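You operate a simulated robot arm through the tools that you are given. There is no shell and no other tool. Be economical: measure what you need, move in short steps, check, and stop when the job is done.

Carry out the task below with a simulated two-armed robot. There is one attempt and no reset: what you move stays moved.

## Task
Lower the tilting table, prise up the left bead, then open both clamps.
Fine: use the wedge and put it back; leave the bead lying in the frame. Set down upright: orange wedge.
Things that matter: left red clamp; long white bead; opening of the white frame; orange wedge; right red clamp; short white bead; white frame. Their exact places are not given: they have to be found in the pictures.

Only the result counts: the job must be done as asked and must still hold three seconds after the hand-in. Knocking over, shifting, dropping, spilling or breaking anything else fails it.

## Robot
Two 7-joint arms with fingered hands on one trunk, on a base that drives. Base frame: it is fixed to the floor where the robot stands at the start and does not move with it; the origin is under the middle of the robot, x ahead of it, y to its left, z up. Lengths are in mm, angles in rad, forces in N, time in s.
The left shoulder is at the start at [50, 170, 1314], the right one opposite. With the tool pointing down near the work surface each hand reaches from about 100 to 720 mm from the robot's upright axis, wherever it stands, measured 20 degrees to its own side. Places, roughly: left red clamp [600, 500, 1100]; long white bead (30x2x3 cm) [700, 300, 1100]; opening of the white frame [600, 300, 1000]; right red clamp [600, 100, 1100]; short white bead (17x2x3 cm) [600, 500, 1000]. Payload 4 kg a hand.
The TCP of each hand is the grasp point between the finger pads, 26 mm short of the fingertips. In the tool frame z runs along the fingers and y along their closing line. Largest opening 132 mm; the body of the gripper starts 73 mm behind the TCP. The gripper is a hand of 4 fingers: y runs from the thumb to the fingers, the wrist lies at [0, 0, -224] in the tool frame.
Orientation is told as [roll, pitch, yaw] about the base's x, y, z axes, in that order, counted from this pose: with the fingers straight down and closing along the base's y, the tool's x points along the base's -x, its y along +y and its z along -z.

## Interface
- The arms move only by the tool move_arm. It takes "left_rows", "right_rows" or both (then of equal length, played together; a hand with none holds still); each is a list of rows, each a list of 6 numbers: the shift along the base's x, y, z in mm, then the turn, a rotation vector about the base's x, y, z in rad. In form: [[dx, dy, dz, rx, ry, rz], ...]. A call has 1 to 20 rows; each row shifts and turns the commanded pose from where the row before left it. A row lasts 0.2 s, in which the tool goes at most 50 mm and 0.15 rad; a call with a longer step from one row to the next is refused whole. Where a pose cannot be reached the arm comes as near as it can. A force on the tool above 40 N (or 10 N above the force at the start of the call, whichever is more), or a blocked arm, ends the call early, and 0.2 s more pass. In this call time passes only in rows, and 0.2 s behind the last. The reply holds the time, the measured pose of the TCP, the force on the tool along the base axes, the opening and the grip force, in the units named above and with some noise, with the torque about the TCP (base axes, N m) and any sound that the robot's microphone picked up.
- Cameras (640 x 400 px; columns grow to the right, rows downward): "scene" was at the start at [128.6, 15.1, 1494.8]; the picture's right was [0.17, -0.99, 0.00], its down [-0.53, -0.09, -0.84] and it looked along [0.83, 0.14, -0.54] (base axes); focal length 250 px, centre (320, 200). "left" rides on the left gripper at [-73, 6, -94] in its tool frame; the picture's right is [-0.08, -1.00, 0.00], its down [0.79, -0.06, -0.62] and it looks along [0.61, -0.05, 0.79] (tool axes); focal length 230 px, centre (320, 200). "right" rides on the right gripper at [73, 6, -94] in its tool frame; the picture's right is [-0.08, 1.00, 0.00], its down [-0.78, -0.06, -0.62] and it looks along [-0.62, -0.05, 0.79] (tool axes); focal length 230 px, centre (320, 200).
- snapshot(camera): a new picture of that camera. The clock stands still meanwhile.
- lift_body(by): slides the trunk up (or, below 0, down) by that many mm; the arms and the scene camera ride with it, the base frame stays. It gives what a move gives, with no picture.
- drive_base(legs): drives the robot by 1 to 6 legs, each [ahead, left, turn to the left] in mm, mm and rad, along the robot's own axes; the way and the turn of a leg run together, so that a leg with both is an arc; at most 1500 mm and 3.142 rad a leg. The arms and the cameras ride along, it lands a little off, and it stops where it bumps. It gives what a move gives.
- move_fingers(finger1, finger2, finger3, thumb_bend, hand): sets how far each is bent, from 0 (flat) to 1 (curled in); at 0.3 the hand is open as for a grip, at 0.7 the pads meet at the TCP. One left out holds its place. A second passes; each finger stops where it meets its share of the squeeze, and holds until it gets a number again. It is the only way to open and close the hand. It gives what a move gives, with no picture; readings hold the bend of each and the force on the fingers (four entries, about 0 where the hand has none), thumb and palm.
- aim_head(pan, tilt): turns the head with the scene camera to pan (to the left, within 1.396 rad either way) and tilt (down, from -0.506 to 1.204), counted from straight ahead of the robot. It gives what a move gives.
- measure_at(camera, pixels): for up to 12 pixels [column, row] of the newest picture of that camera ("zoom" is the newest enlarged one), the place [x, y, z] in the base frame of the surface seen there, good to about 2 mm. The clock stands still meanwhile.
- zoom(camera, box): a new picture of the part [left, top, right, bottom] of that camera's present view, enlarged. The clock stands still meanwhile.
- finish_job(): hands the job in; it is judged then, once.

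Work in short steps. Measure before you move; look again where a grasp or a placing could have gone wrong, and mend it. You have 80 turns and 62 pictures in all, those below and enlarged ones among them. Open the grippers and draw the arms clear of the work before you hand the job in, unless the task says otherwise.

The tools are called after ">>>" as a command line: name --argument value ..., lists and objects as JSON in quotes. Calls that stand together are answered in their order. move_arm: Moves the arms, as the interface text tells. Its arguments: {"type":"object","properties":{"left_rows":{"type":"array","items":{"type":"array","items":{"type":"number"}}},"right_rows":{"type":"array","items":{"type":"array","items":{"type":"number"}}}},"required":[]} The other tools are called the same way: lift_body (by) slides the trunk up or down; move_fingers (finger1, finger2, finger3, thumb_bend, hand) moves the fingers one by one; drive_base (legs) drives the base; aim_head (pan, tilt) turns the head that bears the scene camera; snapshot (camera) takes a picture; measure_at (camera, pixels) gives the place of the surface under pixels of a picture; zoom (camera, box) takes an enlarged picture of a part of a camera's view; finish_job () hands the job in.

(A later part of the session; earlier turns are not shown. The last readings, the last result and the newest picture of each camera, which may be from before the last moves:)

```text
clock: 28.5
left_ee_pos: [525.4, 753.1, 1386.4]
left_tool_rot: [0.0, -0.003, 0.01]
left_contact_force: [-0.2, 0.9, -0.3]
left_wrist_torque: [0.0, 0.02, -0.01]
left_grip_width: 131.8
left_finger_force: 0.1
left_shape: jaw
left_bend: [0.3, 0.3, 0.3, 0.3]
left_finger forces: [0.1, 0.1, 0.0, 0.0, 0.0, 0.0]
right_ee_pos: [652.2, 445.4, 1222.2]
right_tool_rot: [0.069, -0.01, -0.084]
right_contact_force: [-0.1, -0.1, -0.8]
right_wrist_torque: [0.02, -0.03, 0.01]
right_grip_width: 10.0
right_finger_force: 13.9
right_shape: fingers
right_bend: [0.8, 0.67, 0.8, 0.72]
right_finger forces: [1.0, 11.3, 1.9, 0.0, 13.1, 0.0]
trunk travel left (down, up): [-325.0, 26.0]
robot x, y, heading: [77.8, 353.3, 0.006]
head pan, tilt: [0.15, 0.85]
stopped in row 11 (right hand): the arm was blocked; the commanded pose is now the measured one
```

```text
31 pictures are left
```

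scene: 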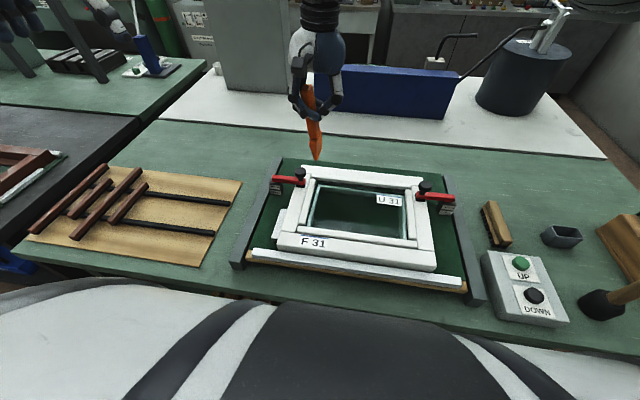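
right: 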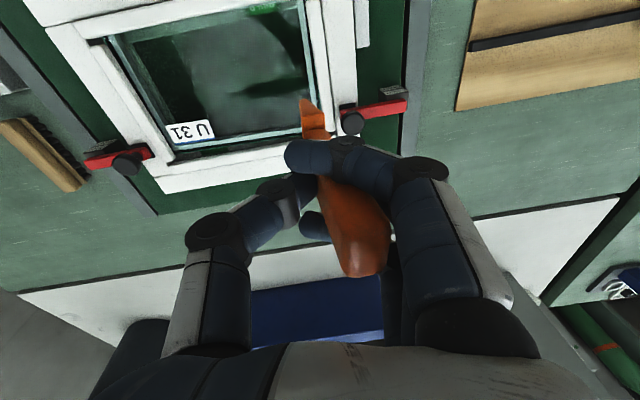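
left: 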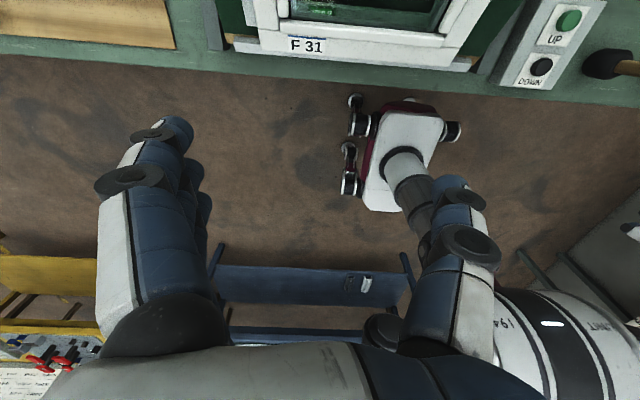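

The arm is blocked reaching across the body, so I drive 130 mm further left.

>>> drive_base --legs '[[0, 130, 0]]'

>>> move_arm --right_rows '[[-6, -18, -6, -0.014, 0.002, 0.0168], [-6, -18, -6, -0.014, 0.002, 0.0168], [-6, -18, -6, -0.014, 0.002, 0.0168], [-6, -18, -6, -0.014, 0.002, 0.0168], [-6, -18, -6, -0.014, 0.002, 0.0168]]'

>>> snapshot --camera "right"

```text
clock: 30.3
left_ee_pos: [524.7, 885.9, 1384.8]
left_tool_rot: [-0.001, -0.001, 0.007]
left_contact_force: [-0.6, 0.5, -0.6]
left_wrist_torque: [-0.01, 0.03, 0.01]
left_grip_width: 131.8
left_finger_force: 0.1
left_shape: jaw
left_bend: [0.3, 0.3, 0.3, 0.3]
left_finger forces: [0.0, 0.0, 0.1, 0.0, 0.0, 0.1]
right_ee_pos: [650.6, 578.0, 1221.0]
right_tool_rot: [0.064, -0.009, -0.084]
right_contact_force: [-0.3, -0.4, -0.8]
right_wrist_torque: [-0.02, -0.01, 0.02]
right_grip_width: 10.0
right_finger_force: 14.4
right_shape: fingers
right_bend: [0.8, 0.67, 0.8, 0.72]
right_finger forces: [1.0, 11.3, 1.9, 0.0, 13.1, 0.0]
trunk travel left (down, up): [-325.0, 26.0]
robot x, y, heading: [75.6, 481.6, 0.01]
head pan, tilt: [0.15, 0.85]
```

```text
clock: 31.5
left_ee_pos: [526.2, 886.1, 1385.0]
left_tool_rot: [-0.001, 0.0, 0.008]
left_contact_force: [0.2, 0.5, 0.7]
left_wrist_torque: [0.01, 0.02, 0.01]
left_grip_width: 131.9
left_finger_force: 0.1
left_shape: jaw
left_bend: [0.3, 0.3, 0.3, 0.3]
left_finger forces: [0.1, 0.0, 0.1, 0.0, 0.0, 0.0]
right_ee_pos: [620.2, 489.0, 1192.1]
right_tool_rot: [-0.001, -0.003, 0.001]
right_contact_force: [0.3, 0.1, -0.9]
right_wrist_torque: [-0.01, 0.01, 0.0]
right_grip_width: 10.3
right_finger_force: 13.4
right_shape: fingers
right_bend: [0.8, 0.67, 0.8, 0.73]
right_finger forces: [1.0, 11.3, 1.9, 0.0, 13.2, 0.1]
trunk travel left (down, up): [-325.0, 26.0]
robot x, y, heading: [78.8, 477.7, 0.007]
head pan, tilt: [0.15, 0.85]
```

```text
30 pictures are left
```

right: 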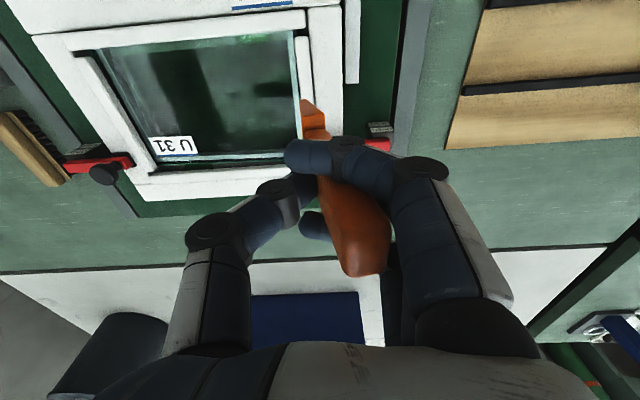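

Now over the bead. I roll the hand by +0.15 to make the wedge upright and check the tip in both cameras.

>>> move_arm --right_rows '[[0, 0, -30, 0.075, 0, 0], [0, 0, -30, 0.075, 0, 0], [0, 0, -20, 0, 0, 0]]'

>>> zoom --camera "scene" --box '[270, 100, 410, 240]'

>>> zoom --camera "right" --box '[260, 20, 380, 160]'

```text
clock: 32.3
left_ee_pos: [524.2, 886.8, 1385.9]
left_tool_rot: [-0.001, 0.0, 0.008]
left_contact_force: [-0.8, -0.4, -0.1]
left_wrist_torque: [-0.04, -0.03, 0.02]
left_grip_width: 132.0
left_finger_force: 0.0
left_shape: jaw
left_bend: [0.3, 0.3, 0.3, 0.3]
left_finger forces: [0.0, 0.0, 0.0, 0.0, 0.0, 0.0]
right_ee_pos: [619.5, 488.3, 1112.0]
right_tool_rot: [0.145, -0.004, -0.003]
right_contact_force: [-0.1, -0.1, -1.2]
right_wrist_torque: [-0.04, 0.02, 0.01]
right_grip_width: 10.0
right_finger_force: 13.8
right_shape: fingers
right_bend: [0.8, 0.67, 0.8, 0.73]
right_finger forces: [1.0, 11.5, 1.9, 0.0, 13.0, 0.0]
trunk travel left (down, up): [-325.0, 26.0]
robot x, y, heading: [75.6, 481.5, 0.009]
head pan, tilt: [0.15, 0.85]
```

```text
2.86 times, centred on (340, 170) of scene
```

zoom: 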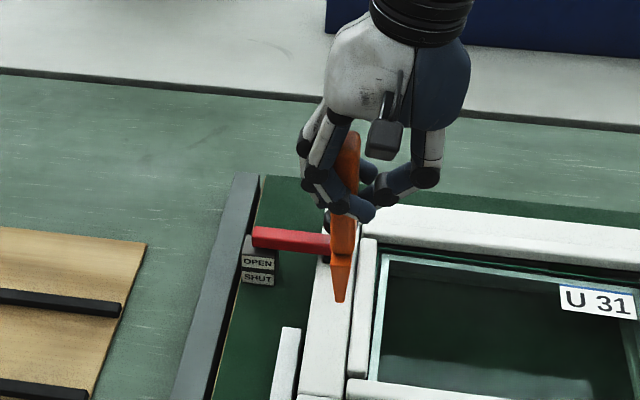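

```text
2.86 times, centred on (320, 90) of right
```

zoom: 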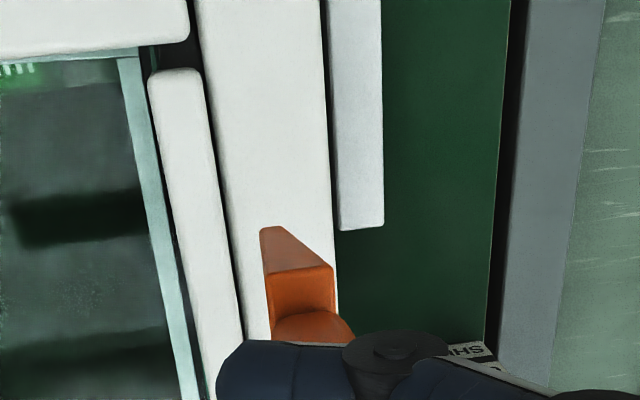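

Measure the tip (272,232) and the joint's dark gap near (222,180), (235,260).

>>> measure_at --camera "zoom" --pixels '[[266, 232], [272, 232], [285, 228], [300, 290], [216, 150], [222, 200], [230, 245], [195, 100], [205, 240], [160, 80], [290, 150], [325, 150]]'

>>> zoom --camera "scene" --box '[310, 150, 370, 240]'

>>> measure_at --camera "zoom" --pixels '[[268, 238], [262, 238], [275, 236], [270, 225], [270, 200], [250, 195], [290, 200], [280, 380], [300, 300], [272, 150]]'

```text
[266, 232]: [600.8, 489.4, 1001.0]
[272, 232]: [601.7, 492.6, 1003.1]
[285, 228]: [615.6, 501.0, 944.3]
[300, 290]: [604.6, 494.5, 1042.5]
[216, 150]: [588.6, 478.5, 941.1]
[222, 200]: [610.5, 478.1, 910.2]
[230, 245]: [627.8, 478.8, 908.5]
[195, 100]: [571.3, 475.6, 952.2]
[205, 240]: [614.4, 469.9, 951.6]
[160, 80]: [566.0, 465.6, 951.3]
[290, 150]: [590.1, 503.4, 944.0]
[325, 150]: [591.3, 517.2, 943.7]
```

```text
4.44 times, centred on (340, 195) of scene
```

zoom: 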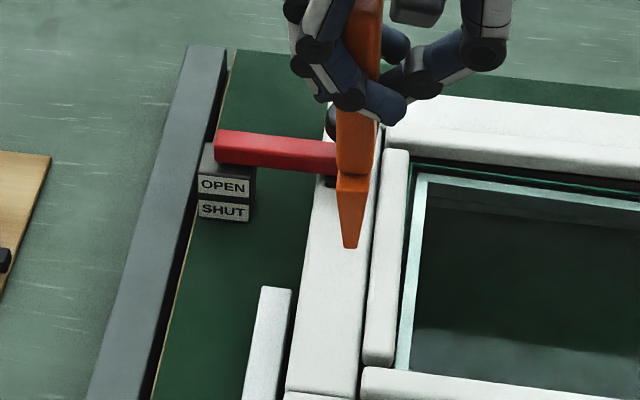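

```text
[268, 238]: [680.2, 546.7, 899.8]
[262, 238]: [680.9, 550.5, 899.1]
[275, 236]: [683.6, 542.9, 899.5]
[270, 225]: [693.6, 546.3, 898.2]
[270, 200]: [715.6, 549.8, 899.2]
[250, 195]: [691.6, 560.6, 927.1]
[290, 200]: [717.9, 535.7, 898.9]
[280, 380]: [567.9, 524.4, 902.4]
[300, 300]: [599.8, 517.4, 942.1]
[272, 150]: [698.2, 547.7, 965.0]
```

Tip at y≈490.5, z≈1000; the gap is at y≈478.5 down to z≈909. I shift -12 in y, +8 in x and lower the tip to just above the joint.

>>> move_arm --right_rows '[[8, -12, -10, 0, 0, 0], [0, 0, -25, 0, 0, 0], [0, 0, -10, 0, 0, 0]]'

>>> zoom --camera "right" --box '[280, 50, 360, 150]'

>>> measure_at --camera "zoom" --pixels '[[300, 190], [290, 190], [310, 190], [260, 100], [275, 170], [240, 190], [320, 100]]'

>>> zoom --camera "scene" --box '[310, 170, 370, 240]'

```text
clock: 33.1
left_ee_pos: [523.9, 885.1, 1384.6]
left_tool_rot: [0.001, -0.002, 0.008]
left_contact_force: [0.2, -1.0, 0.1]
left_wrist_torque: [0.02, -0.02, -0.02]
left_grip_width: 131.4
left_finger_force: 0.1
left_shape: jaw
left_bend: [0.3, 0.3, 0.3, 0.3]
left_finger forces: [0.1, 0.1, 0.0, 0.0, 0.1, 0.0]
right_ee_pos: [627.6, 474.5, 1068.4]
right_tool_rot: [0.148, -0.006, -0.001]
right_contact_force: [1.8, 1.0, 6.2]
right_wrist_torque: [0.13, 0.0, -0.04]
right_grip_width: 10.2
right_finger_force: 14.7
right_shape: fingers
right_bend: [0.8, 0.67, 0.8, 0.73]
right_finger forces: [0.3, 11.8, 3.6, 0.0, 13.5, 0.0]
trunk travel left (down, up): [-325.0, 26.0]
robot x, y, heading: [77.4, 480.2, 0.003]
head pan, tilt: [0.15, 0.85]
```

```text
4.00 times, centred on (320, 100) of right
```

zoom: 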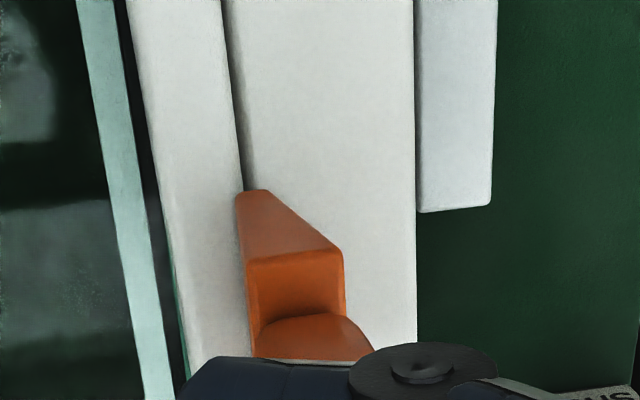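

```text
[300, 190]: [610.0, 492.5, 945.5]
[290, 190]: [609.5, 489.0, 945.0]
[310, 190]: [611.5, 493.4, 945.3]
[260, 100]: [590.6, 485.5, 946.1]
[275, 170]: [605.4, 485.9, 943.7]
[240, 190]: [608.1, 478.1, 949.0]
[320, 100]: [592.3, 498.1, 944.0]
```

```text
5.71 times, centred on (340, 205) of scene
```

zoom: 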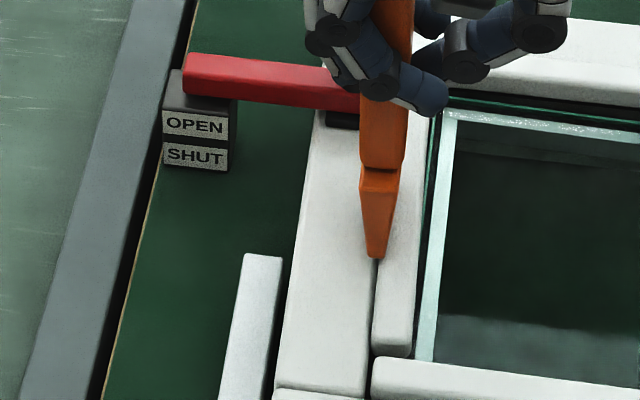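

The tip sits centred on the dark gap (6 N contact). I press down in small steps.

>>> move_arm --right_rows '[[0, 0, -3, 0, 0, 0], [0, 0, -3, 0, 0, 0], [0, 0, -3, 0, 0, 0], [0, 0, -3, 0, 0, 0]]'

>>> zoom --camera "scene" --box '[310, 170, 370, 240]'

```text
clock: 34.1
left_ee_pos: [522.8, 885.8, 1386.8]
left_tool_rot: [0.001, -0.002, 0.009]
left_contact_force: [-1.0, 0.3, -0.2]
left_wrist_torque: [0.0, -0.01, -0.02]
left_grip_width: 131.9
left_finger_force: 0.2
left_shape: jaw
left_bend: [0.3, 0.3, 0.3, 0.3]
left_finger forces: [0.2, 0.0, 0.0, 0.1, 0.0, 0.0]
right_ee_pos: [630.8, 477.0, 1061.4]
right_tool_rot: [0.152, -0.015, -0.004]
right_contact_force: [-3.9, -1.5, 19.6]
right_wrist_torque: [-0.09, 0.29, 0.01]
right_grip_width: 9.6
right_finger_force: 23.4
right_shape: fingers
right_bend: [0.8, 0.69, 0.8, 0.77]
right_finger forces: [1.6, 18.8, 6.9, 0.0, 20.1, 0.1]
trunk travel left (down, up): [-325.0, 26.0]
robot x, y, heading: [77.5, 478.7, 0.008]
head pan, tilt: [0.15, 0.85]
stopped in row 4 (right hand): the force on the tool passed its limit at 43 N (the readings are from after the stop); the commanded pose is now the measured one
```

```text
5.71 times, centred on (340, 205) of scene
```

zoom: 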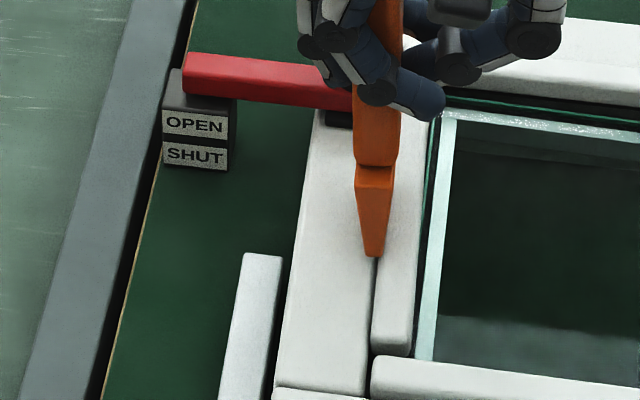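

The wedge met 43 N and shifted in the grip. I measure where tip and bead are now.

>>> zoom --camera "right" --box '[260, 40, 380, 180]'

>>> measure_at --camera "zoom" --pixels '[[285, 210], [275, 210], [295, 215], [300, 240], [262, 200], [240, 180], [215, 150], [245, 150], [252, 150], [180, 200], [190, 300], [230, 60]]'

```text
2.86 times, centred on (320, 110) of right
```

zoom: 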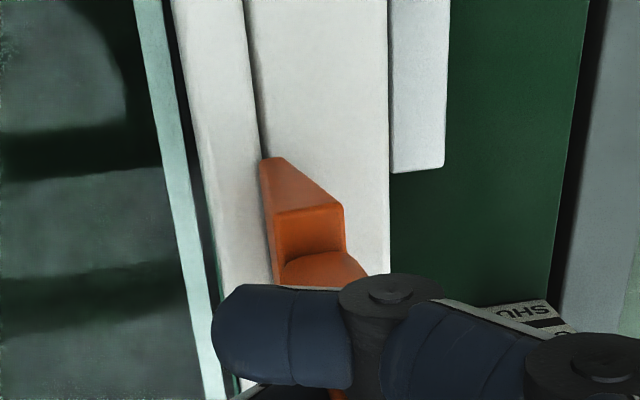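

```text
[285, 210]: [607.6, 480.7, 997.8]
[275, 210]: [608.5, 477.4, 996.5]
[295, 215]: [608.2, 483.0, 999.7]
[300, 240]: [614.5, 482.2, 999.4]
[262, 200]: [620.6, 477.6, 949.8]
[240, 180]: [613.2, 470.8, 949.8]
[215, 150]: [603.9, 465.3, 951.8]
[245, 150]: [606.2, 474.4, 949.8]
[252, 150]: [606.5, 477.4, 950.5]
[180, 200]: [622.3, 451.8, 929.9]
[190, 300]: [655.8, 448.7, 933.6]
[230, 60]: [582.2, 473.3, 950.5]
```

>>> measure_at --camera "zoom" --pixels '[[264, 164], [268, 162], [275, 162], [282, 163], [270, 175], [285, 180], [300, 195], [268, 195], [276, 205], [338, 205], [256, 120], [262, 140]]'

```text
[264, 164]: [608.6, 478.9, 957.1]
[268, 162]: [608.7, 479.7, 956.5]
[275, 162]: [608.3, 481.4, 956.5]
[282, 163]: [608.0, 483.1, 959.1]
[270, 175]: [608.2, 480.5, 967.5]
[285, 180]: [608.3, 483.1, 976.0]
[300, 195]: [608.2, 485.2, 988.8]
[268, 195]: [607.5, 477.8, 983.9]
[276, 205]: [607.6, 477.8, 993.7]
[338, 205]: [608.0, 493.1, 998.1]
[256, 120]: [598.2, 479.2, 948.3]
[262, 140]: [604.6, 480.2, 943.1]
```

Tip spans y≈478.5–483.5 while the gap is y≈478–480, so I'm ~2 mm too far toward the frame. I firm the grip, lift slightly, shift -2.5 in y and press again.

>>> move_fingers --hand "right" --finger1 0.8 --finger2 1.0 --finger3 1.0 --thumb_bend 1.0

>>> move_arm --right_rows '[[0, 0, 6, 0, 0, 0], [0, -2.5, 2, 0, 0, 0]]'

>>> move_arm --right_rows '[[0, 0, -4, 0, 0, 0], [0, 0, -2, 0, 0, 0], [0, 0, -2, 0, 0, 0], [0, 0, -2, 0, 0, 0], [0, 0, -2, 0, 0, 0]]'

>>> zoom --camera "right" --box '[280, 50, 360, 150]'

```text
clock: 35.1
left_ee_pos: [524.0, 886.8, 1385.2]
left_tool_rot: [-0.001, 0.001, 0.008]
left_contact_force: [-0.8, -0.2, 0.7]
left_wrist_torque: [0.0, -0.04, 0.06]
left_grip_width: 132.0
left_finger_force: 0.0
left_shape: jaw
left_bend: [0.3, 0.3, 0.3, 0.3]
left_finger forces: [0.0, 0.1, 0.0, 0.0, 0.0, 0.0]
right_ee_pos: [631.5, 476.2, 1059.0]
right_tool_rot: [0.151, -0.009, -0.001]
right_contact_force: [0.6, 0.1, 0.2]
right_wrist_torque: [-0.05, 0.03, 0.0]
right_grip_width: 13.3
right_finger_force: 24.8
right_shape: fingers
right_bend: [0.8, 0.72, 1.0, 0.86]
right_finger forces: [6.0, 15.9, 5.9, 0.0, 20.7, 0.0]
trunk travel left (down, up): [-325.0, 26.0]
robot x, y, heading: [81.7, 482.9, 0.009]
head pan, tilt: [0.15, 0.85]
```

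```text
clock: 35.7
left_ee_pos: [524.1, 885.1, 1385.0]
left_tool_rot: [0.001, 0.0, 0.007]
left_contact_force: [-0.2, -0.2, -0.1]
left_wrist_torque: [0.01, -0.01, 0.02]
left_grip_width: 131.9
left_finger_force: 0.0
left_shape: jaw
left_bend: [0.3, 0.3, 0.3, 0.3]
left_finger forces: [0.0, 0.1, 0.0, 0.0, 0.1, 0.0]
right_ee_pos: [630.3, 474.0, 1067.5]
right_tool_rot: [0.149, -0.009, -0.001]
right_contact_force: [-0.7, -0.3, -0.2]
right_wrist_torque: [0.0, 0.01, -0.02]
right_grip_width: 13.5
right_finger_force: 24.4
right_shape: fingers
right_bend: [0.8, 0.72, 1.0, 0.86]
right_finger forces: [6.0, 16.0, 6.0, 0.0, 20.7, 0.0]
trunk travel left (down, up): [-325.0, 26.0]
robot x, y, heading: [79.1, 480.1, 0.009]
head pan, tilt: [0.15, 0.85]
```

```text
clock: 36.9
left_ee_pos: [524.8, 885.5, 1384.8]
left_tool_rot: [0.0, 0.0, 0.009]
left_contact_force: [-0.1, -0.4, 0.7]
left_wrist_torque: [-0.02, 0.02, 0.02]
left_grip_width: 131.8
left_finger_force: 0.1
left_shape: jaw
left_bend: [0.3, 0.3, 0.3, 0.3]
left_finger forces: [0.0, 0.0, 0.0, 0.0, 0.0, 0.1]
right_ee_pos: [631.8, 473.9, 1056.5]
right_tool_rot: [0.149, -0.01, -0.004]
right_contact_force: [-0.3, -0.5, -0.8]
right_wrist_torque: [-0.07, 0.05, -0.01]
right_grip_width: 13.6
right_finger_force: 24.7
right_shape: fingers
right_bend: [0.8, 0.72, 1.0, 0.86]
right_finger forces: [5.9, 16.1, 6.0, 0.0, 20.7, 0.1]
trunk travel left (down, up): [-325.0, 26.0]
robot x, y, heading: [76.0, 483.1, 0.007]
head pan, tilt: [0.15, 0.85]
```

```text
4.00 times, centred on (320, 100) of right
```

zoom: 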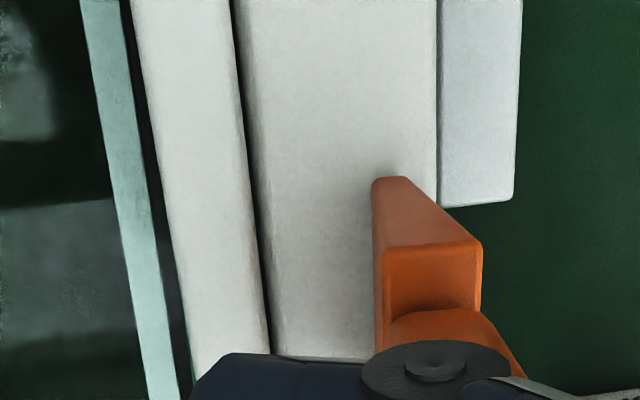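

The firmer grip swung the tip to the right (now at (385,180) of the zoom). I lift 25 mm and measure the new wedge pose.

>>> move_arm --right_rows '[[0, 0, 25, 0, 0, 0]]'

>>> snapshot --camera "right"

>>> zoom --camera "right" --box '[260, 50, 400, 150]'

>>> measure_at --camera "zoom" --pixels '[[395, 185], [405, 200], [420, 230], [380, 180], [385, 240], [390, 260], [470, 255], [430, 260], [200, 60], [210, 120], [225, 200], [215, 200]]'

```text
clock: 37.3
left_ee_pos: [524.8, 885.3, 1385.4]
left_tool_rot: [-0.001, -0.003, 0.007]
left_contact_force: [-0.3, 0.5, -0.3]
left_wrist_torque: [0.0, -0.03, 0.03]
left_grip_width: 131.8
left_finger_force: 0.1
left_shape: jaw
left_bend: [0.3, 0.3, 0.3, 0.3]
left_finger forces: [0.0, 0.1, 0.1, 0.0, 0.1, 0.0]
right_ee_pos: [629.6, 474.0, 1080.5]
right_tool_rot: [0.151, -0.008, -0.003]
right_contact_force: [-0.5, 0.1, -1.7]
right_wrist_torque: [-0.02, -0.01, -0.03]
right_grip_width: 13.7
right_finger_force: 24.2
right_shape: fingers
right_bend: [0.8, 0.72, 1.0, 0.86]
right_finger forces: [6.0, 16.3, 6.0, 0.0, 20.6, 0.1]
trunk travel left (down, up): [-325.0, 26.0]
robot x, y, heading: [79.3, 482.5, 0.013]
head pan, tilt: [0.15, 0.85]
```

```text
21 pictures are left
```

right: 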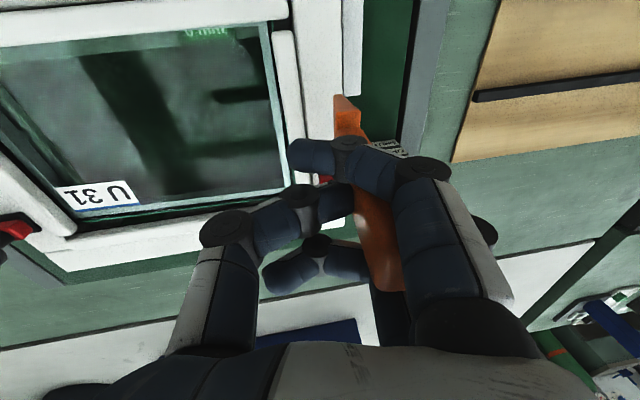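

```text
4.00 times, centred on (330, 100) of right
```

zoom: 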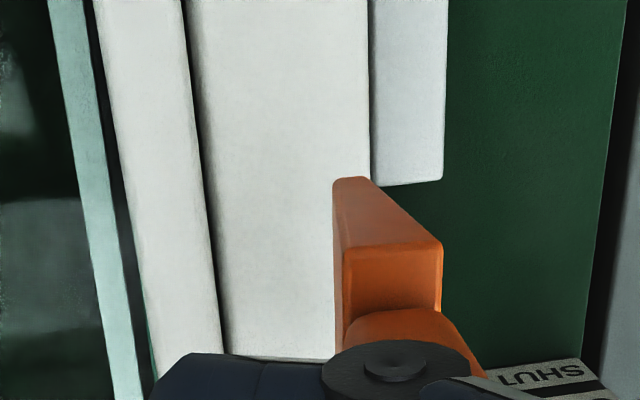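

```text
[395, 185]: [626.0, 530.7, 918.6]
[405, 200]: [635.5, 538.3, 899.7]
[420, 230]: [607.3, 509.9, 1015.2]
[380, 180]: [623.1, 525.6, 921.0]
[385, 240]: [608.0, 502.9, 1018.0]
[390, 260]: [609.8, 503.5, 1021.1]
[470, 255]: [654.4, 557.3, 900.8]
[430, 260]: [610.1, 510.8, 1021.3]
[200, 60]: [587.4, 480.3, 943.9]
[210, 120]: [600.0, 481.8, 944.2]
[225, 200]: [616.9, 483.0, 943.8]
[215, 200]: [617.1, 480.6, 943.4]
```

>>> measure_at --camera "zoom" --pixels '[[336, 184], [350, 181], [364, 182], [342, 210], [350, 240], [436, 245], [400, 245], [345, 300], [350, 320], [440, 300]]'

>>> measure_at --camera "right" --pixels '[[385, 280], [378, 285], [396, 285], [370, 230], [385, 230], [362, 190]]'

```text
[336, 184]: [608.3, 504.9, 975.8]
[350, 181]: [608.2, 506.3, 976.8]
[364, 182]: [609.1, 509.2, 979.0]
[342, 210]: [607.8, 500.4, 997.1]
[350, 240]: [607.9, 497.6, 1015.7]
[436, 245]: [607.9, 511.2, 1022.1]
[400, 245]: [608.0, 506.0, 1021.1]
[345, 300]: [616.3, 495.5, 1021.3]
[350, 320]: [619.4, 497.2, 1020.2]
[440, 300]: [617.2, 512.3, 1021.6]
```

```text
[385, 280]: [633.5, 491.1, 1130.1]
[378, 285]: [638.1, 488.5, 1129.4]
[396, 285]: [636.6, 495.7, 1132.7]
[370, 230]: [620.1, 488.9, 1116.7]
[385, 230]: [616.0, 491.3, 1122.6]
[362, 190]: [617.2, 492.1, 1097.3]
```

Tip is at (627,507,976), axis tilted ≈0.1 rad. I roll -0.1 to make it upright and shift the tip to y≈479, z≈957.

>>> move_arm --right_rows '[[0, -8, 0, -0.05, 0, 0], [0, -9.4, -6, -0.05, 0, 0], [0, 0, -10, 0, 0, 0]]'

>>> zoom --camera "right" --box '[280, 50, 400, 150]'

>>> measure_at --camera "zoom" --pixels '[[270, 185], [280, 185], [290, 185], [300, 185], [310, 185], [280, 240], [330, 240], [250, 120], [260, 120], [270, 150]]'

```text
clock: 38.1
left_ee_pos: [525.3, 886.6, 1385.0]
left_tool_rot: [0.002, 0.001, 0.01]
left_contact_force: [0.7, -0.8, -0.2]
left_wrist_torque: [0.01, -0.03, 0.01]
left_grip_width: 131.6
left_finger_force: 0.2
left_shape: jaw
left_bend: [0.3, 0.3, 0.3, 0.3]
left_finger forces: [0.0, 0.0, 0.0, 0.0, 0.0, 0.0]
right_ee_pos: [630.0, 456.5, 1063.5]
right_tool_rot: [0.052, -0.011, -0.003]
right_contact_force: [0.2, 0.8, -0.3]
right_wrist_torque: [-0.03, 0.03, -0.01]
right_grip_width: 13.6
right_finger_force: 24.3
right_shape: fingers
right_bend: [0.8, 0.72, 1.0, 0.86]
right_finger forces: [5.9, 16.2, 6.0, 0.1, 20.6, 0.1]
trunk travel left (down, up): [-325.0, 26.0]
robot x, y, heading: [76.0, 484.2, 0.008]
head pan, tilt: [0.15, 0.85]
```

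```text
4.00 times, centred on (340, 100) of right
```

zoom: 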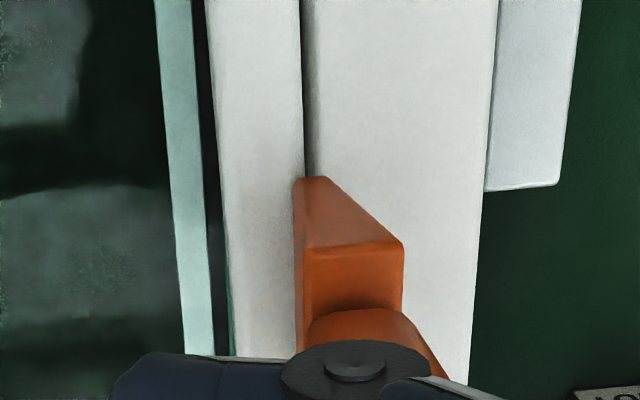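

```text
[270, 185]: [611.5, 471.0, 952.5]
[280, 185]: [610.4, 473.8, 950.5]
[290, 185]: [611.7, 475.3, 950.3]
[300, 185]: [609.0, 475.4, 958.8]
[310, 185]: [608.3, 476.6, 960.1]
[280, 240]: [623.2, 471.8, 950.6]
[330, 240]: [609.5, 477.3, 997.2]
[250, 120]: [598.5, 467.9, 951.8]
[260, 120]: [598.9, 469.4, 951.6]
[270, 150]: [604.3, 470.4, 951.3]
```

The tip is centred on the gap ((311,180) both). I press down.

>>> move_arm --right_rows '[[0, 0, -4, 0, 0, 0], [0, 0, -3, 0, 0, 0], [0, 0, -3, 0, 0, 0], [0, 0, -3, 0, 0, 0], [0, 0, -3, 0, 0, 0]]'

>>> zoom --camera "right" --box '[280, 50, 400, 150]'

```text
clock: 38.9
left_ee_pos: [524.2, 885.1, 1386.5]
left_tool_rot: [0.0, -0.003, 0.009]
left_contact_force: [-0.2, -0.1, 0.4]
left_wrist_torque: [0.0, 0.03, 0.04]
left_grip_width: 131.7
left_finger_force: 0.0
left_shape: jaw
left_bend: [0.3, 0.3, 0.3, 0.3]
left_finger forces: [0.0, 0.1, 0.1, 0.0, 0.1, 0.0]
right_ee_pos: [632.2, 455.8, 1059.8]
right_tool_rot: [0.056, -0.02, -0.005]
right_contact_force: [-4.5, -1.1, 19.5]
right_wrist_torque: [0.2, 0.44, 0.08]
right_grip_width: 15.2
right_finger_force: 33.9
right_shape: fingers
right_bend: [0.8, 0.74, 1.0, 0.88]
right_finger forces: [5.2, 29.4, 9.1, 0.1, 25.4, 0.0]
trunk travel left (down, up): [-325.0, 26.0]
robot x, y, heading: [77.4, 481.1, 0.008]
head pan, tilt: [0.15, 0.85]
stopped in row 4 (right hand): the force on the tool passed its limit at 43 N (the readings are from after the stop); the commanded pose is now the measured one
```

```text
4.00 times, centred on (340, 100) of right
```

zoom: 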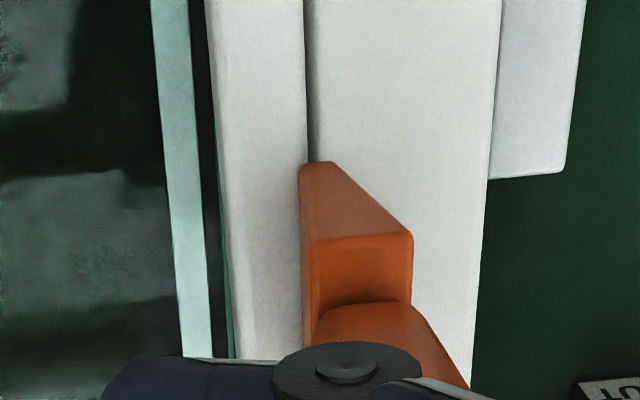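

The tip still rests about 1.5 mm on the bead's edge. I lift a bit, shift +3 mm toward the frame so it slides along the bead's side, and press again.

>>> move_arm --right_rows '[[-1, 1.5, 5, 0, 0.01, 0], [-1, 1.5, 0, 0, 0.01, 0]]'

>>> move_arm --right_rows '[[0, 0, -4, 0, 0, 0], [0, 0, -3, 0, 0, 0], [0, 0, -3, 0, 0, 0], [0, 0, -3, 0, 0, 0], [0, 0, -3, 0, 0, 0], [0, 0, -3, 0, 0, 0], [0, 0, -3, 0, 0, 0]]'

>>> zoom --camera "right" --box '[280, 50, 400, 150]'

>>> measure_at --camera "zoom" --pixels '[[310, 170], [320, 165], [330, 170], [300, 160], [325, 240], [290, 150], [310, 130], [330, 130]]'

```text
clock: 39.5
left_ee_pos: [523.4, 885.3, 1384.8]
left_tool_rot: [0.001, 0.001, 0.009]
left_contact_force: [0.0, 0.7, 0.0]
left_wrist_torque: [-0.02, -0.02, 0.01]
left_grip_width: 131.7
left_finger_force: 0.1
left_shape: jaw
left_bend: [0.3, 0.3, 0.3, 0.3]
left_finger forces: [0.0, 0.1, 0.0, 0.1, 0.0, 0.1]
right_ee_pos: [629.4, 458.2, 1062.0]
right_tool_rot: [0.054, 0.004, -0.003]
right_contact_force: [0.1, -0.1, -0.4]
right_wrist_torque: [0.02, 0.05, 0.02]
right_grip_width: 15.7
right_finger_force: 26.7
right_shape: fingers
right_bend: [0.8, 0.73, 1.0, 0.88]
right_finger forces: [5.5, 22.1, 6.4, 0.0, 19.9, 0.0]
trunk travel left (down, up): [-325.0, 26.0]
robot x, y, heading: [79.1, 480.0, 0.007]
head pan, tilt: [0.15, 0.85]
```

```text
clock: 40.7
left_ee_pos: [524.1, 885.5, 1385.2]
left_tool_rot: [0.001, -0.002, 0.009]
left_contact_force: [-0.5, -0.2, -0.1]
left_wrist_torque: [-0.02, 0.07, -0.01]
left_grip_width: 131.8
left_finger_force: 0.0
left_shape: jaw
left_bend: [0.3, 0.3, 0.3, 0.3]
left_finger forces: [0.1, 0.0, 0.0, 0.1, 0.0, 0.0]
right_ee_pos: [633.9, 459.1, 1053.8]
right_tool_rot: [0.06, -0.009, -0.007]
right_contact_force: [-3.2, -2.2, 20.2]
right_wrist_torque: [0.43, 0.11, 0.09]
right_grip_width: 16.1
right_finger_force: 32.8
right_shape: fingers
right_bend: [0.8, 0.73, 1.0, 0.89]
right_finger forces: [5.8, 29.1, 6.8, 0.1, 23.2, 0.0]
trunk travel left (down, up): [-325.0, 26.0]
robot x, y, heading: [76.7, 482.3, 0.007]
head pan, tilt: [0.15, 0.85]
stopped in row 5 (right hand): the force on the tool passed its limit at 43 N (the readings are from after the stop); the commanded pose is now the measured one
```

```text
4.00 times, centred on (340, 100) of right
```

zoom: 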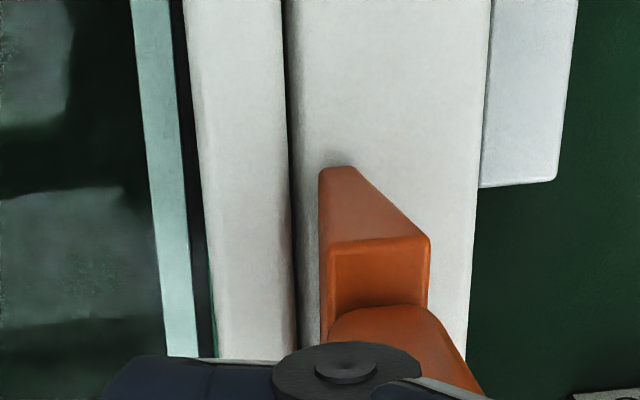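

```text
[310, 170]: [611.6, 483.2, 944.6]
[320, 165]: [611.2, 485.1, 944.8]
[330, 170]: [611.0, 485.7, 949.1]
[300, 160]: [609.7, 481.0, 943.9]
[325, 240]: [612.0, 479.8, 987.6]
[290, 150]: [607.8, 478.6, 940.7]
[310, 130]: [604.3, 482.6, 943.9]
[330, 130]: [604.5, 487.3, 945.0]
```

The tip now rests on the frame top (z≈945) beside the gap, 4 mm from it. With light contact I slide it toward the bead's side until it meets it.

>>> move_arm --right_rows '[[-2, 0, 3, 0, 0.005, 0], [0, -2, 0, 0, 0, 0], [0, -2, 0, 0, 0, 0], [0, -1.5, 0, 0, 0, 0], [0, -1.5, 0, 0, 0, 0], [0, -1.5, 0, 0, 0, 0]]'

>>> move_arm --right_rows '[[0, 0, -2, 0, 0, 0], [0, 0, -2, 0, 0, 0], [0, 0, -2, 0, 0, 0], [0, 0, -2, 0, 0, 0]]'

>>> zoom --camera "right" --box '[280, 50, 400, 150]'

>>> measure_at --camera "zoom" --pixels '[[310, 170], [320, 165], [330, 170], [340, 170], [300, 160], [325, 240], [290, 150], [310, 130], [300, 130]]'

```text
clock: 42.1
left_ee_pos: [524.4, 885.9, 1385.2]
left_tool_rot: [0.002, 0.001, 0.007]
left_contact_force: [0.2, 0.4, -0.4]
left_wrist_torque: [-0.02, -0.01, 0.0]
left_grip_width: 131.9
left_finger_force: 0.0
left_shape: jaw
left_bend: [0.3, 0.3, 0.3, 0.3]
left_finger forces: [0.1, 0.1, 0.0, 0.0, 0.1, 0.0]
right_ee_pos: [631.9, 450.2, 1055.0]
right_tool_rot: [0.057, 0.003, -0.007]
right_contact_force: [-0.2, 1.7, 0.3]
right_wrist_torque: [0.14, -0.05, 0.01]
right_grip_width: 17.0
right_finger_force: 26.6
right_shape: fingers
right_bend: [0.8, 0.73, 1.0, 0.89]
right_finger forces: [5.6, 23.0, 6.0, 0.0, 18.6, 0.0]
trunk travel left (down, up): [-325.0, 26.0]
robot x, y, heading: [77.2, 480.8, 0.011]
head pan, tilt: [0.15, 0.85]
```

```text
clock: 43.0
left_ee_pos: [525.3, 885.7, 1386.4]
left_tool_rot: [0.001, 0.0, 0.007]
left_contact_force: [0.6, -0.3, 0.2]
left_wrist_torque: [-0.01, 0.01, 0.0]
left_grip_width: 131.7
left_finger_force: 0.1
left_shape: jaw
left_bend: [0.3, 0.3, 0.3, 0.3]
left_finger forces: [0.0, 0.1, 0.0, 0.0, 0.0, 0.0]
right_ee_pos: [633.8, 450.9, 1052.6]
right_tool_rot: [0.061, -0.009, -0.009]
right_contact_force: [-2.5, -1.3, 19.7]
right_wrist_torque: [0.3, 0.18, 0.0]
right_grip_width: 17.5
right_finger_force: 33.9
right_shape: fingers
right_bend: [0.8, 0.73, 1.0, 0.89]
right_finger forces: [5.5, 29.9, 7.0, 0.0, 25.1, 0.0]
trunk travel left (down, up): [-325.0, 26.0]
robot x, y, heading: [79.9, 480.3, 0.003]
head pan, tilt: [0.15, 0.85]
stopped in row 4 (right hand): the force on the tool passed its limit at 43 N (the readings are from after the stop); the commanded pose is now the measured one
```

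```text
4.00 times, centred on (340, 100) of right
```

zoom: 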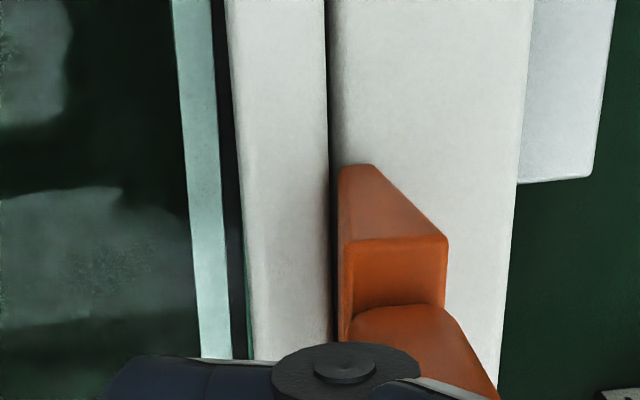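

```text
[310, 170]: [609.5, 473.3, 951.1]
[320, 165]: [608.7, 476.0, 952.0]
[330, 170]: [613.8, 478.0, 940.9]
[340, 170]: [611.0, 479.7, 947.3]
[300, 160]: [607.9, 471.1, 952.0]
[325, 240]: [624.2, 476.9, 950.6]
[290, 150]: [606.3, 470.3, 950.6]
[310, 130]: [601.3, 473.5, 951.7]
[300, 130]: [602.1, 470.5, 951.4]
```

Tip is seated at the gap against the bead's side. I now lever: turn the handle toward the frame (+y) with the tip as pivot.

>>> move_arm --right_rows '[[0, 4, 0.5, -0.05, 0, 0], [0, 5, 0.5, -0.05, 0, 0], [0, 5, 0.3, -0.05, 0, 0], [0, 5, 0.3, -0.05, 0, 0], [0, 5, 0, -0.05, 0, 0], [0, 5, 0, -0.05, 0, 0]]'

>>> zoom --camera "right" --box '[280, 30, 400, 150]'

```text
clock: 43.8
left_ee_pos: [524.0, 886.4, 1386.1]
left_tool_rot: [0.0, -0.004, 0.009]
left_contact_force: [1.5, -0.2, -0.2]
left_wrist_torque: [-0.02, 0.03, 0.01]
left_grip_width: 131.8
left_finger_force: 0.0
left_shape: jaw
left_bend: [0.3, 0.3, 0.3, 0.3]
left_finger forces: [0.1, 0.0, 0.1, 0.1, 0.0, 0.1]
right_ee_pos: [634.8, 462.5, 1055.4]
right_tool_rot: [-0.057, -0.015, -0.008]
right_contact_force: [-5.4, 1.2, 18.3]
right_wrist_torque: [0.47, 0.26, 0.18]
right_grip_width: 17.7
right_finger_force: 32.5
right_shape: fingers
right_bend: [0.8, 0.73, 1.0, 0.9]
right_finger forces: [5.9, 29.0, 7.5, 0.0, 22.8, 0.0]
trunk travel left (down, up): [-325.0, 26.0]
robot x, y, heading: [81.9, 480.5, 0.007]
head pan, tilt: [0.15, 0.85]
stopped in row 3 (right hand): the force on the tool passed its limit at 41 N (the readings are from after the stop); the commanded pose is now the measured one
```

```text
3.33 times, centred on (340, 90) of right
```

zoom: 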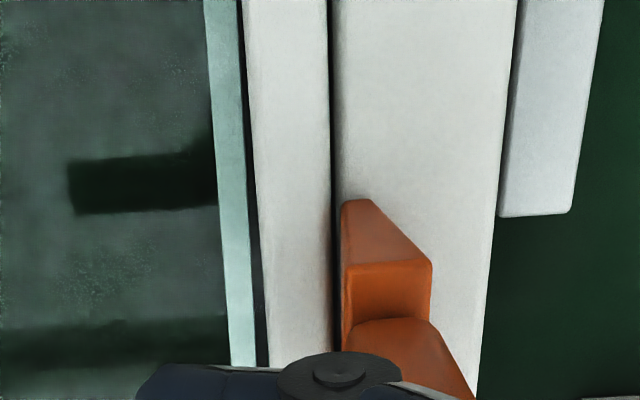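

Nothing gives: the side gap (~2.6 mm) is far narrower than the tip (~6 mm). Earlier right-camera zoom showed a ~9 mm slot between the bead's near end (x≈564) and the front bead, which fits the tip. I lift, turn the wedge 90° (blade along y) and go above that slot.

>>> move_arm --right_rows '[[0, 0, 20, 0.038, 0, 0], [0, 0, 30, 0.038, 0, 0], [0, 0, 30, 0.038, 0, 0], [-9.5, 0, 0, 0, 0, -0.1428], [-9.5, 0, 0, 0, 0, -0.1428], [-9.5, 0, 0, 0, 0, -0.1428], [-9.5, 0, 0, 0, 0, -0.1428], [-9.5, 0, 0, 0, 0, -0.1428], [-9.5, 0, 0, 0, 0, -0.1428], [-9.5, 0, 0, 0, 0, -0.1428], [-9.5, 0, 0, 0, 0, -0.1428], [-9.5, 0, 0, 0, 0, -0.1428], [-9.5, 0, 0, 0, 0, -0.1428], [-9.5, 0, 0, 0, 0, -0.1428]]'

>>> snapshot --camera "right"

```text
clock: 46.8
left_ee_pos: [525.3, 884.9, 1385.2]
left_tool_rot: [0.0, -0.002, 0.009]
left_contact_force: [1.2, 1.0, -0.4]
left_wrist_torque: [0.0, -0.02, -0.02]
left_grip_width: 131.7
left_finger_force: 0.1
left_shape: jaw
left_bend: [0.3, 0.3, 0.3, 0.3]
left_finger forces: [0.0, 0.0, 0.1, 0.0, 0.0, 0.1]
right_ee_pos: [538.6, 455.9, 1143.0]
right_tool_rot: [0.044, 0.051, -1.626]
right_contact_force: [-0.9, 0.4, -1.9]
right_wrist_torque: [-0.01, 0.02, -0.01]
right_grip_width: 17.5
right_finger_force: 27.7
right_shape: fingers
right_bend: [0.8, 0.73, 1.0, 0.89]
right_finger forces: [5.6, 23.0, 6.0, 0.0, 19.8, 0.0]
trunk travel left (down, up): [-325.0, 26.0]
robot x, y, heading: [80.6, 479.8, 0.007]
head pan, tilt: [0.15, 0.85]
```

```text
14 pictures are left
```

right: 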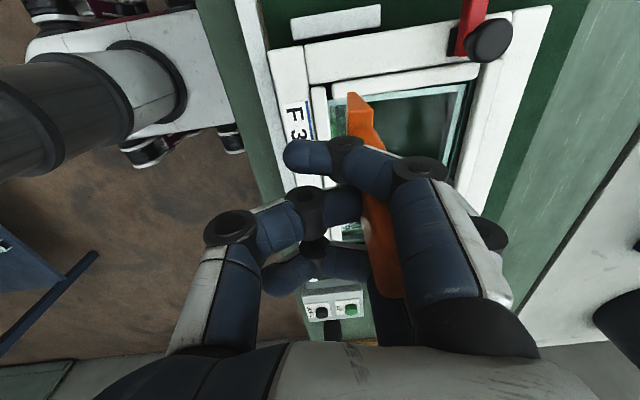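

The view shows the corner at (330,90). I zoom and measure slot edges and tip.

>>> zoom --camera "right" --box '[295, 60, 395, 130]'

>>> measure_at --camera "zoom" --pixels '[[175, 170], [200, 175], [215, 175], [235, 170], [250, 165], [270, 150], [360, 215], [380, 210], [400, 220], [220, 205], [150, 200], [370, 290]]'

```text
5.71 times, centred on (345, 95) of right
```

zoom: 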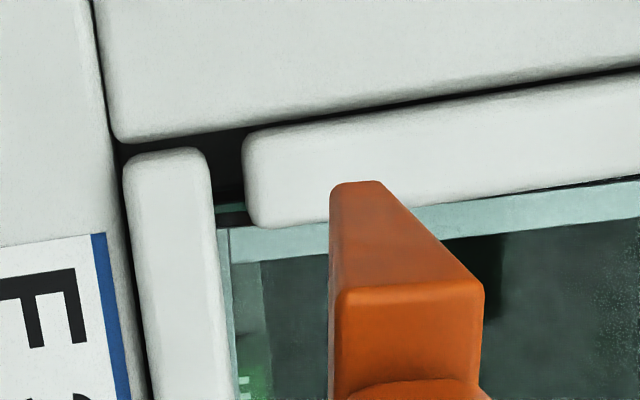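

```text
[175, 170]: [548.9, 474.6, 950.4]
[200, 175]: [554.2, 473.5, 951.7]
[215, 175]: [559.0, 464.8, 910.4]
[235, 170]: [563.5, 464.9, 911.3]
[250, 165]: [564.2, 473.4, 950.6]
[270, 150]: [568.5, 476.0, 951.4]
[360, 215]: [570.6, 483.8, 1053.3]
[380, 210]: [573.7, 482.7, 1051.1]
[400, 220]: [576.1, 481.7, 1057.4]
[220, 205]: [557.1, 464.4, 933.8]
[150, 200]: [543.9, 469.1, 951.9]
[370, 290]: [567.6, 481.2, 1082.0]
```

The slot is clear: x≈555.5–563, y<478, 7–8 mm wide. Blade needs about +0.1 yaw. I measure tip and shoulder centres for its lean.

>>> measure_at --camera "zoom" --pixels '[[336, 190], [357, 188], [378, 188], [348, 294], [412, 292], [478, 290], [340, 340], [480, 340], [207, 170], [245, 160], [212, 190], [246, 190]]'

>>> measure_at --camera "right" --pixels '[[380, 290], [395, 290], [388, 285], [402, 292], [372, 215], [385, 215]]'

```text
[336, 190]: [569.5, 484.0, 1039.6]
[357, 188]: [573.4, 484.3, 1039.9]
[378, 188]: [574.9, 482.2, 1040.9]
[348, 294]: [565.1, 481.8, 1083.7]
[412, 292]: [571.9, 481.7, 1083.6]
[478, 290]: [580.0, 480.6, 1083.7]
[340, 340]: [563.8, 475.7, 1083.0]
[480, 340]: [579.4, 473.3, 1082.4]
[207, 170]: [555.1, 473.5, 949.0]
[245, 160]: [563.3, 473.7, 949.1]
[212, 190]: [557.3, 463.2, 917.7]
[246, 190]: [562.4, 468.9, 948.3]
```

```text
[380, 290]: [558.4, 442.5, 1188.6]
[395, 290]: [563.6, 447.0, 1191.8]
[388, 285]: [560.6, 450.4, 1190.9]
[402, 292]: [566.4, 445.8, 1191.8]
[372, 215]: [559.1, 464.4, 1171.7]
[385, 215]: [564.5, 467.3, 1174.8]
```

Tip centre: (572,464,1039), blade vertical in x, leaning ≈0.08 in y. I correct orientation (rx -0.08, rz +0.1), and bring the tip over slot centre (559,455), z≈958.

>>> move_arm --right_rows '[[-6.1, -2.3, 0, -0.04, 0, 0.05], [-6.1, -2.3, 0, -0.04, 0, 0.05], [0, 0, -30, 0, 0, 0], [0, 0, -30, 0, 0, 0], [0, 0, -19, 0, 0, 0]]'

>>> zoom --camera "right" --box '[295, 40, 395, 130]'

>>> measure_at --camera "zoom" --pixels '[[300, 200], [320, 200], [280, 200], [260, 200], [340, 200], [240, 200], [220, 200], [300, 180], [280, 180], [320, 240], [250, 150], [300, 150]]'

```text
clock: 48.2
left_ee_pos: [526.0, 885.8, 1384.6]
left_tool_rot: [0.0, -0.001, 0.008]
left_contact_force: [0.2, 0.9, 0.2]
left_wrist_torque: [0.01, 0.02, 0.05]
left_grip_width: 131.6
left_finger_force: 0.1
left_shape: jaw
left_bend: [0.3, 0.3, 0.3, 0.3]
left_finger forces: [0.0, 0.1, 0.0, 0.0, 0.0, 0.1]
right_ee_pos: [534.0, 453.3, 1077.2]
right_tool_rot: [0.066, -0.01, -1.542]
right_contact_force: [-0.7, 0.2, -0.1]
right_wrist_torque: [-0.04, 0.01, 0.0]
right_grip_width: 17.6
right_finger_force: 26.9
right_shape: fingers
right_bend: [0.8, 0.73, 1.0, 0.89]
right_finger forces: [5.6, 22.7, 6.0, 0.0, 19.9, 0.1]
trunk travel left (down, up): [-325.0, 26.0]
robot x, y, heading: [76.8, 477.5, 0.016]
head pan, tilt: [0.15, 0.85]
stopped in row 5 (right hand): the arm was blocked; the commanded pose is now the measured one
```

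```text
4.44 times, centred on (345, 85) of right
```

zoom: 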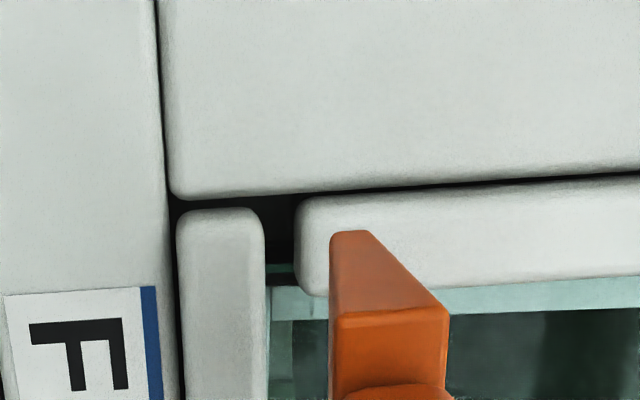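

```text
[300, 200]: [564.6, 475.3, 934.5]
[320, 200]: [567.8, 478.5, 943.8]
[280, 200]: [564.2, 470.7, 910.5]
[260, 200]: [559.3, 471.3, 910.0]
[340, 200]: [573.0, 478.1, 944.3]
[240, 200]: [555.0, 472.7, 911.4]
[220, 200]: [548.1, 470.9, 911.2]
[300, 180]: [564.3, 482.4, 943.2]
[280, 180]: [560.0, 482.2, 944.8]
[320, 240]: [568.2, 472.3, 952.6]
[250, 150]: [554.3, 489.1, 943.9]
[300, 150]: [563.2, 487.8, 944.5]
```

Aligned, but the arm hit a joint limit. I raise the hand, drive the robot left 130 and back 40, and bring the hand back.

>>> move_arm --right_rows '[[0, 0, 30, 0, 0, 0], [0, 0, 30, 0, 0, 0]]'

>>> drive_base --legs '[[-40, 130, 0]]'

```text
clock: 48.8
left_ee_pos: [524.2, 884.9, 1385.9]
left_tool_rot: [0.0, -0.003, 0.008]
left_contact_force: [-0.3, -0.2, 0.3]
left_wrist_torque: [0.02, -0.03, 0.01]
left_grip_width: 131.6
left_finger_force: 0.0
left_shape: jaw
left_bend: [0.3, 0.3, 0.3, 0.3]
left_finger forces: [0.0, 0.1, 0.1, 0.0, 0.0, 0.0]
right_ee_pos: [531.2, 453.8, 1133.3]
right_tool_rot: [0.07, -0.018, -1.533]
right_contact_force: [0.1, -0.5, -0.5]
right_wrist_torque: [0.0, 0.0, -0.02]
right_grip_width: 17.6
right_finger_force: 26.9
right_shape: fingers
right_bend: [0.8, 0.73, 1.0, 0.9]
right_finger forces: [5.6, 22.6, 5.9, 0.0, 19.9, 0.0]
trunk travel left (down, up): [-325.0, 26.0]
robot x, y, heading: [78.3, 481.7, 0.015]
head pan, tilt: [0.15, 0.85]
```

```text
clock: 50.5
left_ee_pos: [483.7, 1013.4, 1384.7]
left_tool_rot: [0.001, -0.001, 0.007]
left_contact_force: [1.0, -0.2, 0.1]
left_wrist_torque: [-0.01, 0.0, 0.0]
left_grip_width: 131.7
left_finger_force: 0.1
left_shape: jaw
left_bend: [0.3, 0.3, 0.3, 0.3]
left_finger forces: [0.0, 0.0, 0.1, 0.0, 0.0, 0.1]
right_ee_pos: [491.5, 582.3, 1133.5]
right_tool_rot: [0.067, -0.016, -1.534]
right_contact_force: [-0.1, -0.7, -0.5]
right_wrist_torque: [0.01, 0.02, -0.05]
right_grip_width: 17.7
right_finger_force: 27.0
right_shape: fingers
right_bend: [0.8, 0.73, 1.0, 0.9]
right_finger forces: [5.6, 22.6, 5.9, 0.0, 19.9, 0.0]
trunk travel left (down, up): [-325.0, 26.0]
robot x, y, heading: [38.7, 610.5, 0.006]
head pan, tilt: [0.15, 0.85]
```

Now I return over the slot with yaw corrected a bit more (+0.045), then look.

>>> move_arm --right_rows '[[8.7, -32.7, 0, 0, 0, 0.012], [8.7, -32.7, 0, 0, 0, 0.012], [8.7, -32.7, 0, 0, 0, 0.012], [8.8, -32.7, 0, 0, 0, 0.009], [0, 0, -30, 0, 0, 0], [0, 0, -28, 0, 0, 0], [0, 0, -10, 0, 0, 0]]'

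>>> zoom --camera "right" --box '[295, 40, 395, 130]'

>>> measure_at --camera "zoom" --pixels '[[290, 215], [310, 215], [330, 215], [290, 235], [310, 235], [330, 235], [350, 235], [270, 235], [250, 200], [310, 300], [350, 300], [400, 300]]'

```text
clock: 52.1
left_ee_pos: [484.8, 1013.7, 1385.6]
left_tool_rot: [0.0, -0.002, 0.009]
left_contact_force: [-0.5, 1.1, -0.2]
left_wrist_torque: [0.0, 0.0, -0.04]
left_grip_width: 131.7
left_finger_force: 0.0
left_shape: jaw
left_bend: [0.3, 0.3, 0.3, 0.3]
left_finger forces: [0.0, 0.0, 0.1, 0.0, 0.0, 0.1]
right_ee_pos: [527.2, 449.4, 1064.7]
right_tool_rot: [0.07, -0.016, -1.488]
right_contact_force: [0.2, 0.0, -1.1]
right_wrist_torque: [-0.02, 0.02, -0.02]
right_grip_width: 17.8
right_finger_force: 26.9
right_shape: fingers
right_bend: [0.8, 0.72, 1.0, 0.9]
right_finger forces: [5.6, 22.4, 5.8, 0.1, 19.9, 0.1]
trunk travel left (down, up): [-325.0, 26.0]
robot x, y, heading: [37.5, 606.4, 0.009]
head pan, tilt: [0.15, 0.85]
```

```text
4.44 times, centred on (345, 85) of right
```

zoom: 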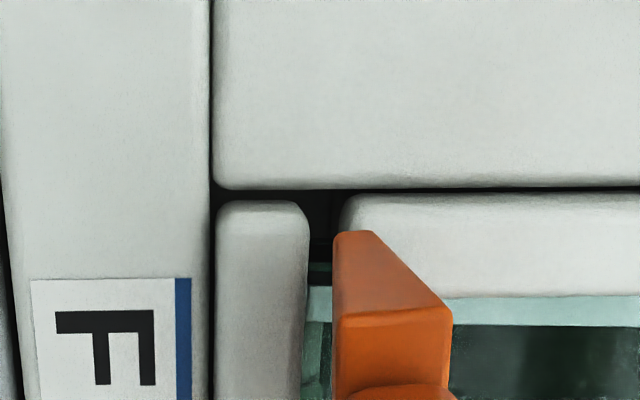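

```text
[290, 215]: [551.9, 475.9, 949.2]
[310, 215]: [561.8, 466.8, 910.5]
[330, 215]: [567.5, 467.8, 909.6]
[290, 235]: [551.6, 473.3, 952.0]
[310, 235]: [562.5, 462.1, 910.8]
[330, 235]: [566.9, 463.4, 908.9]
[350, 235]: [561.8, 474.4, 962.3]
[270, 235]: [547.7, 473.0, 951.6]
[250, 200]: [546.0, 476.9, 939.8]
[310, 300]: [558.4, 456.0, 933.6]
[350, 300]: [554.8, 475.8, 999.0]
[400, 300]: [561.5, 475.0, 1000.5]
```

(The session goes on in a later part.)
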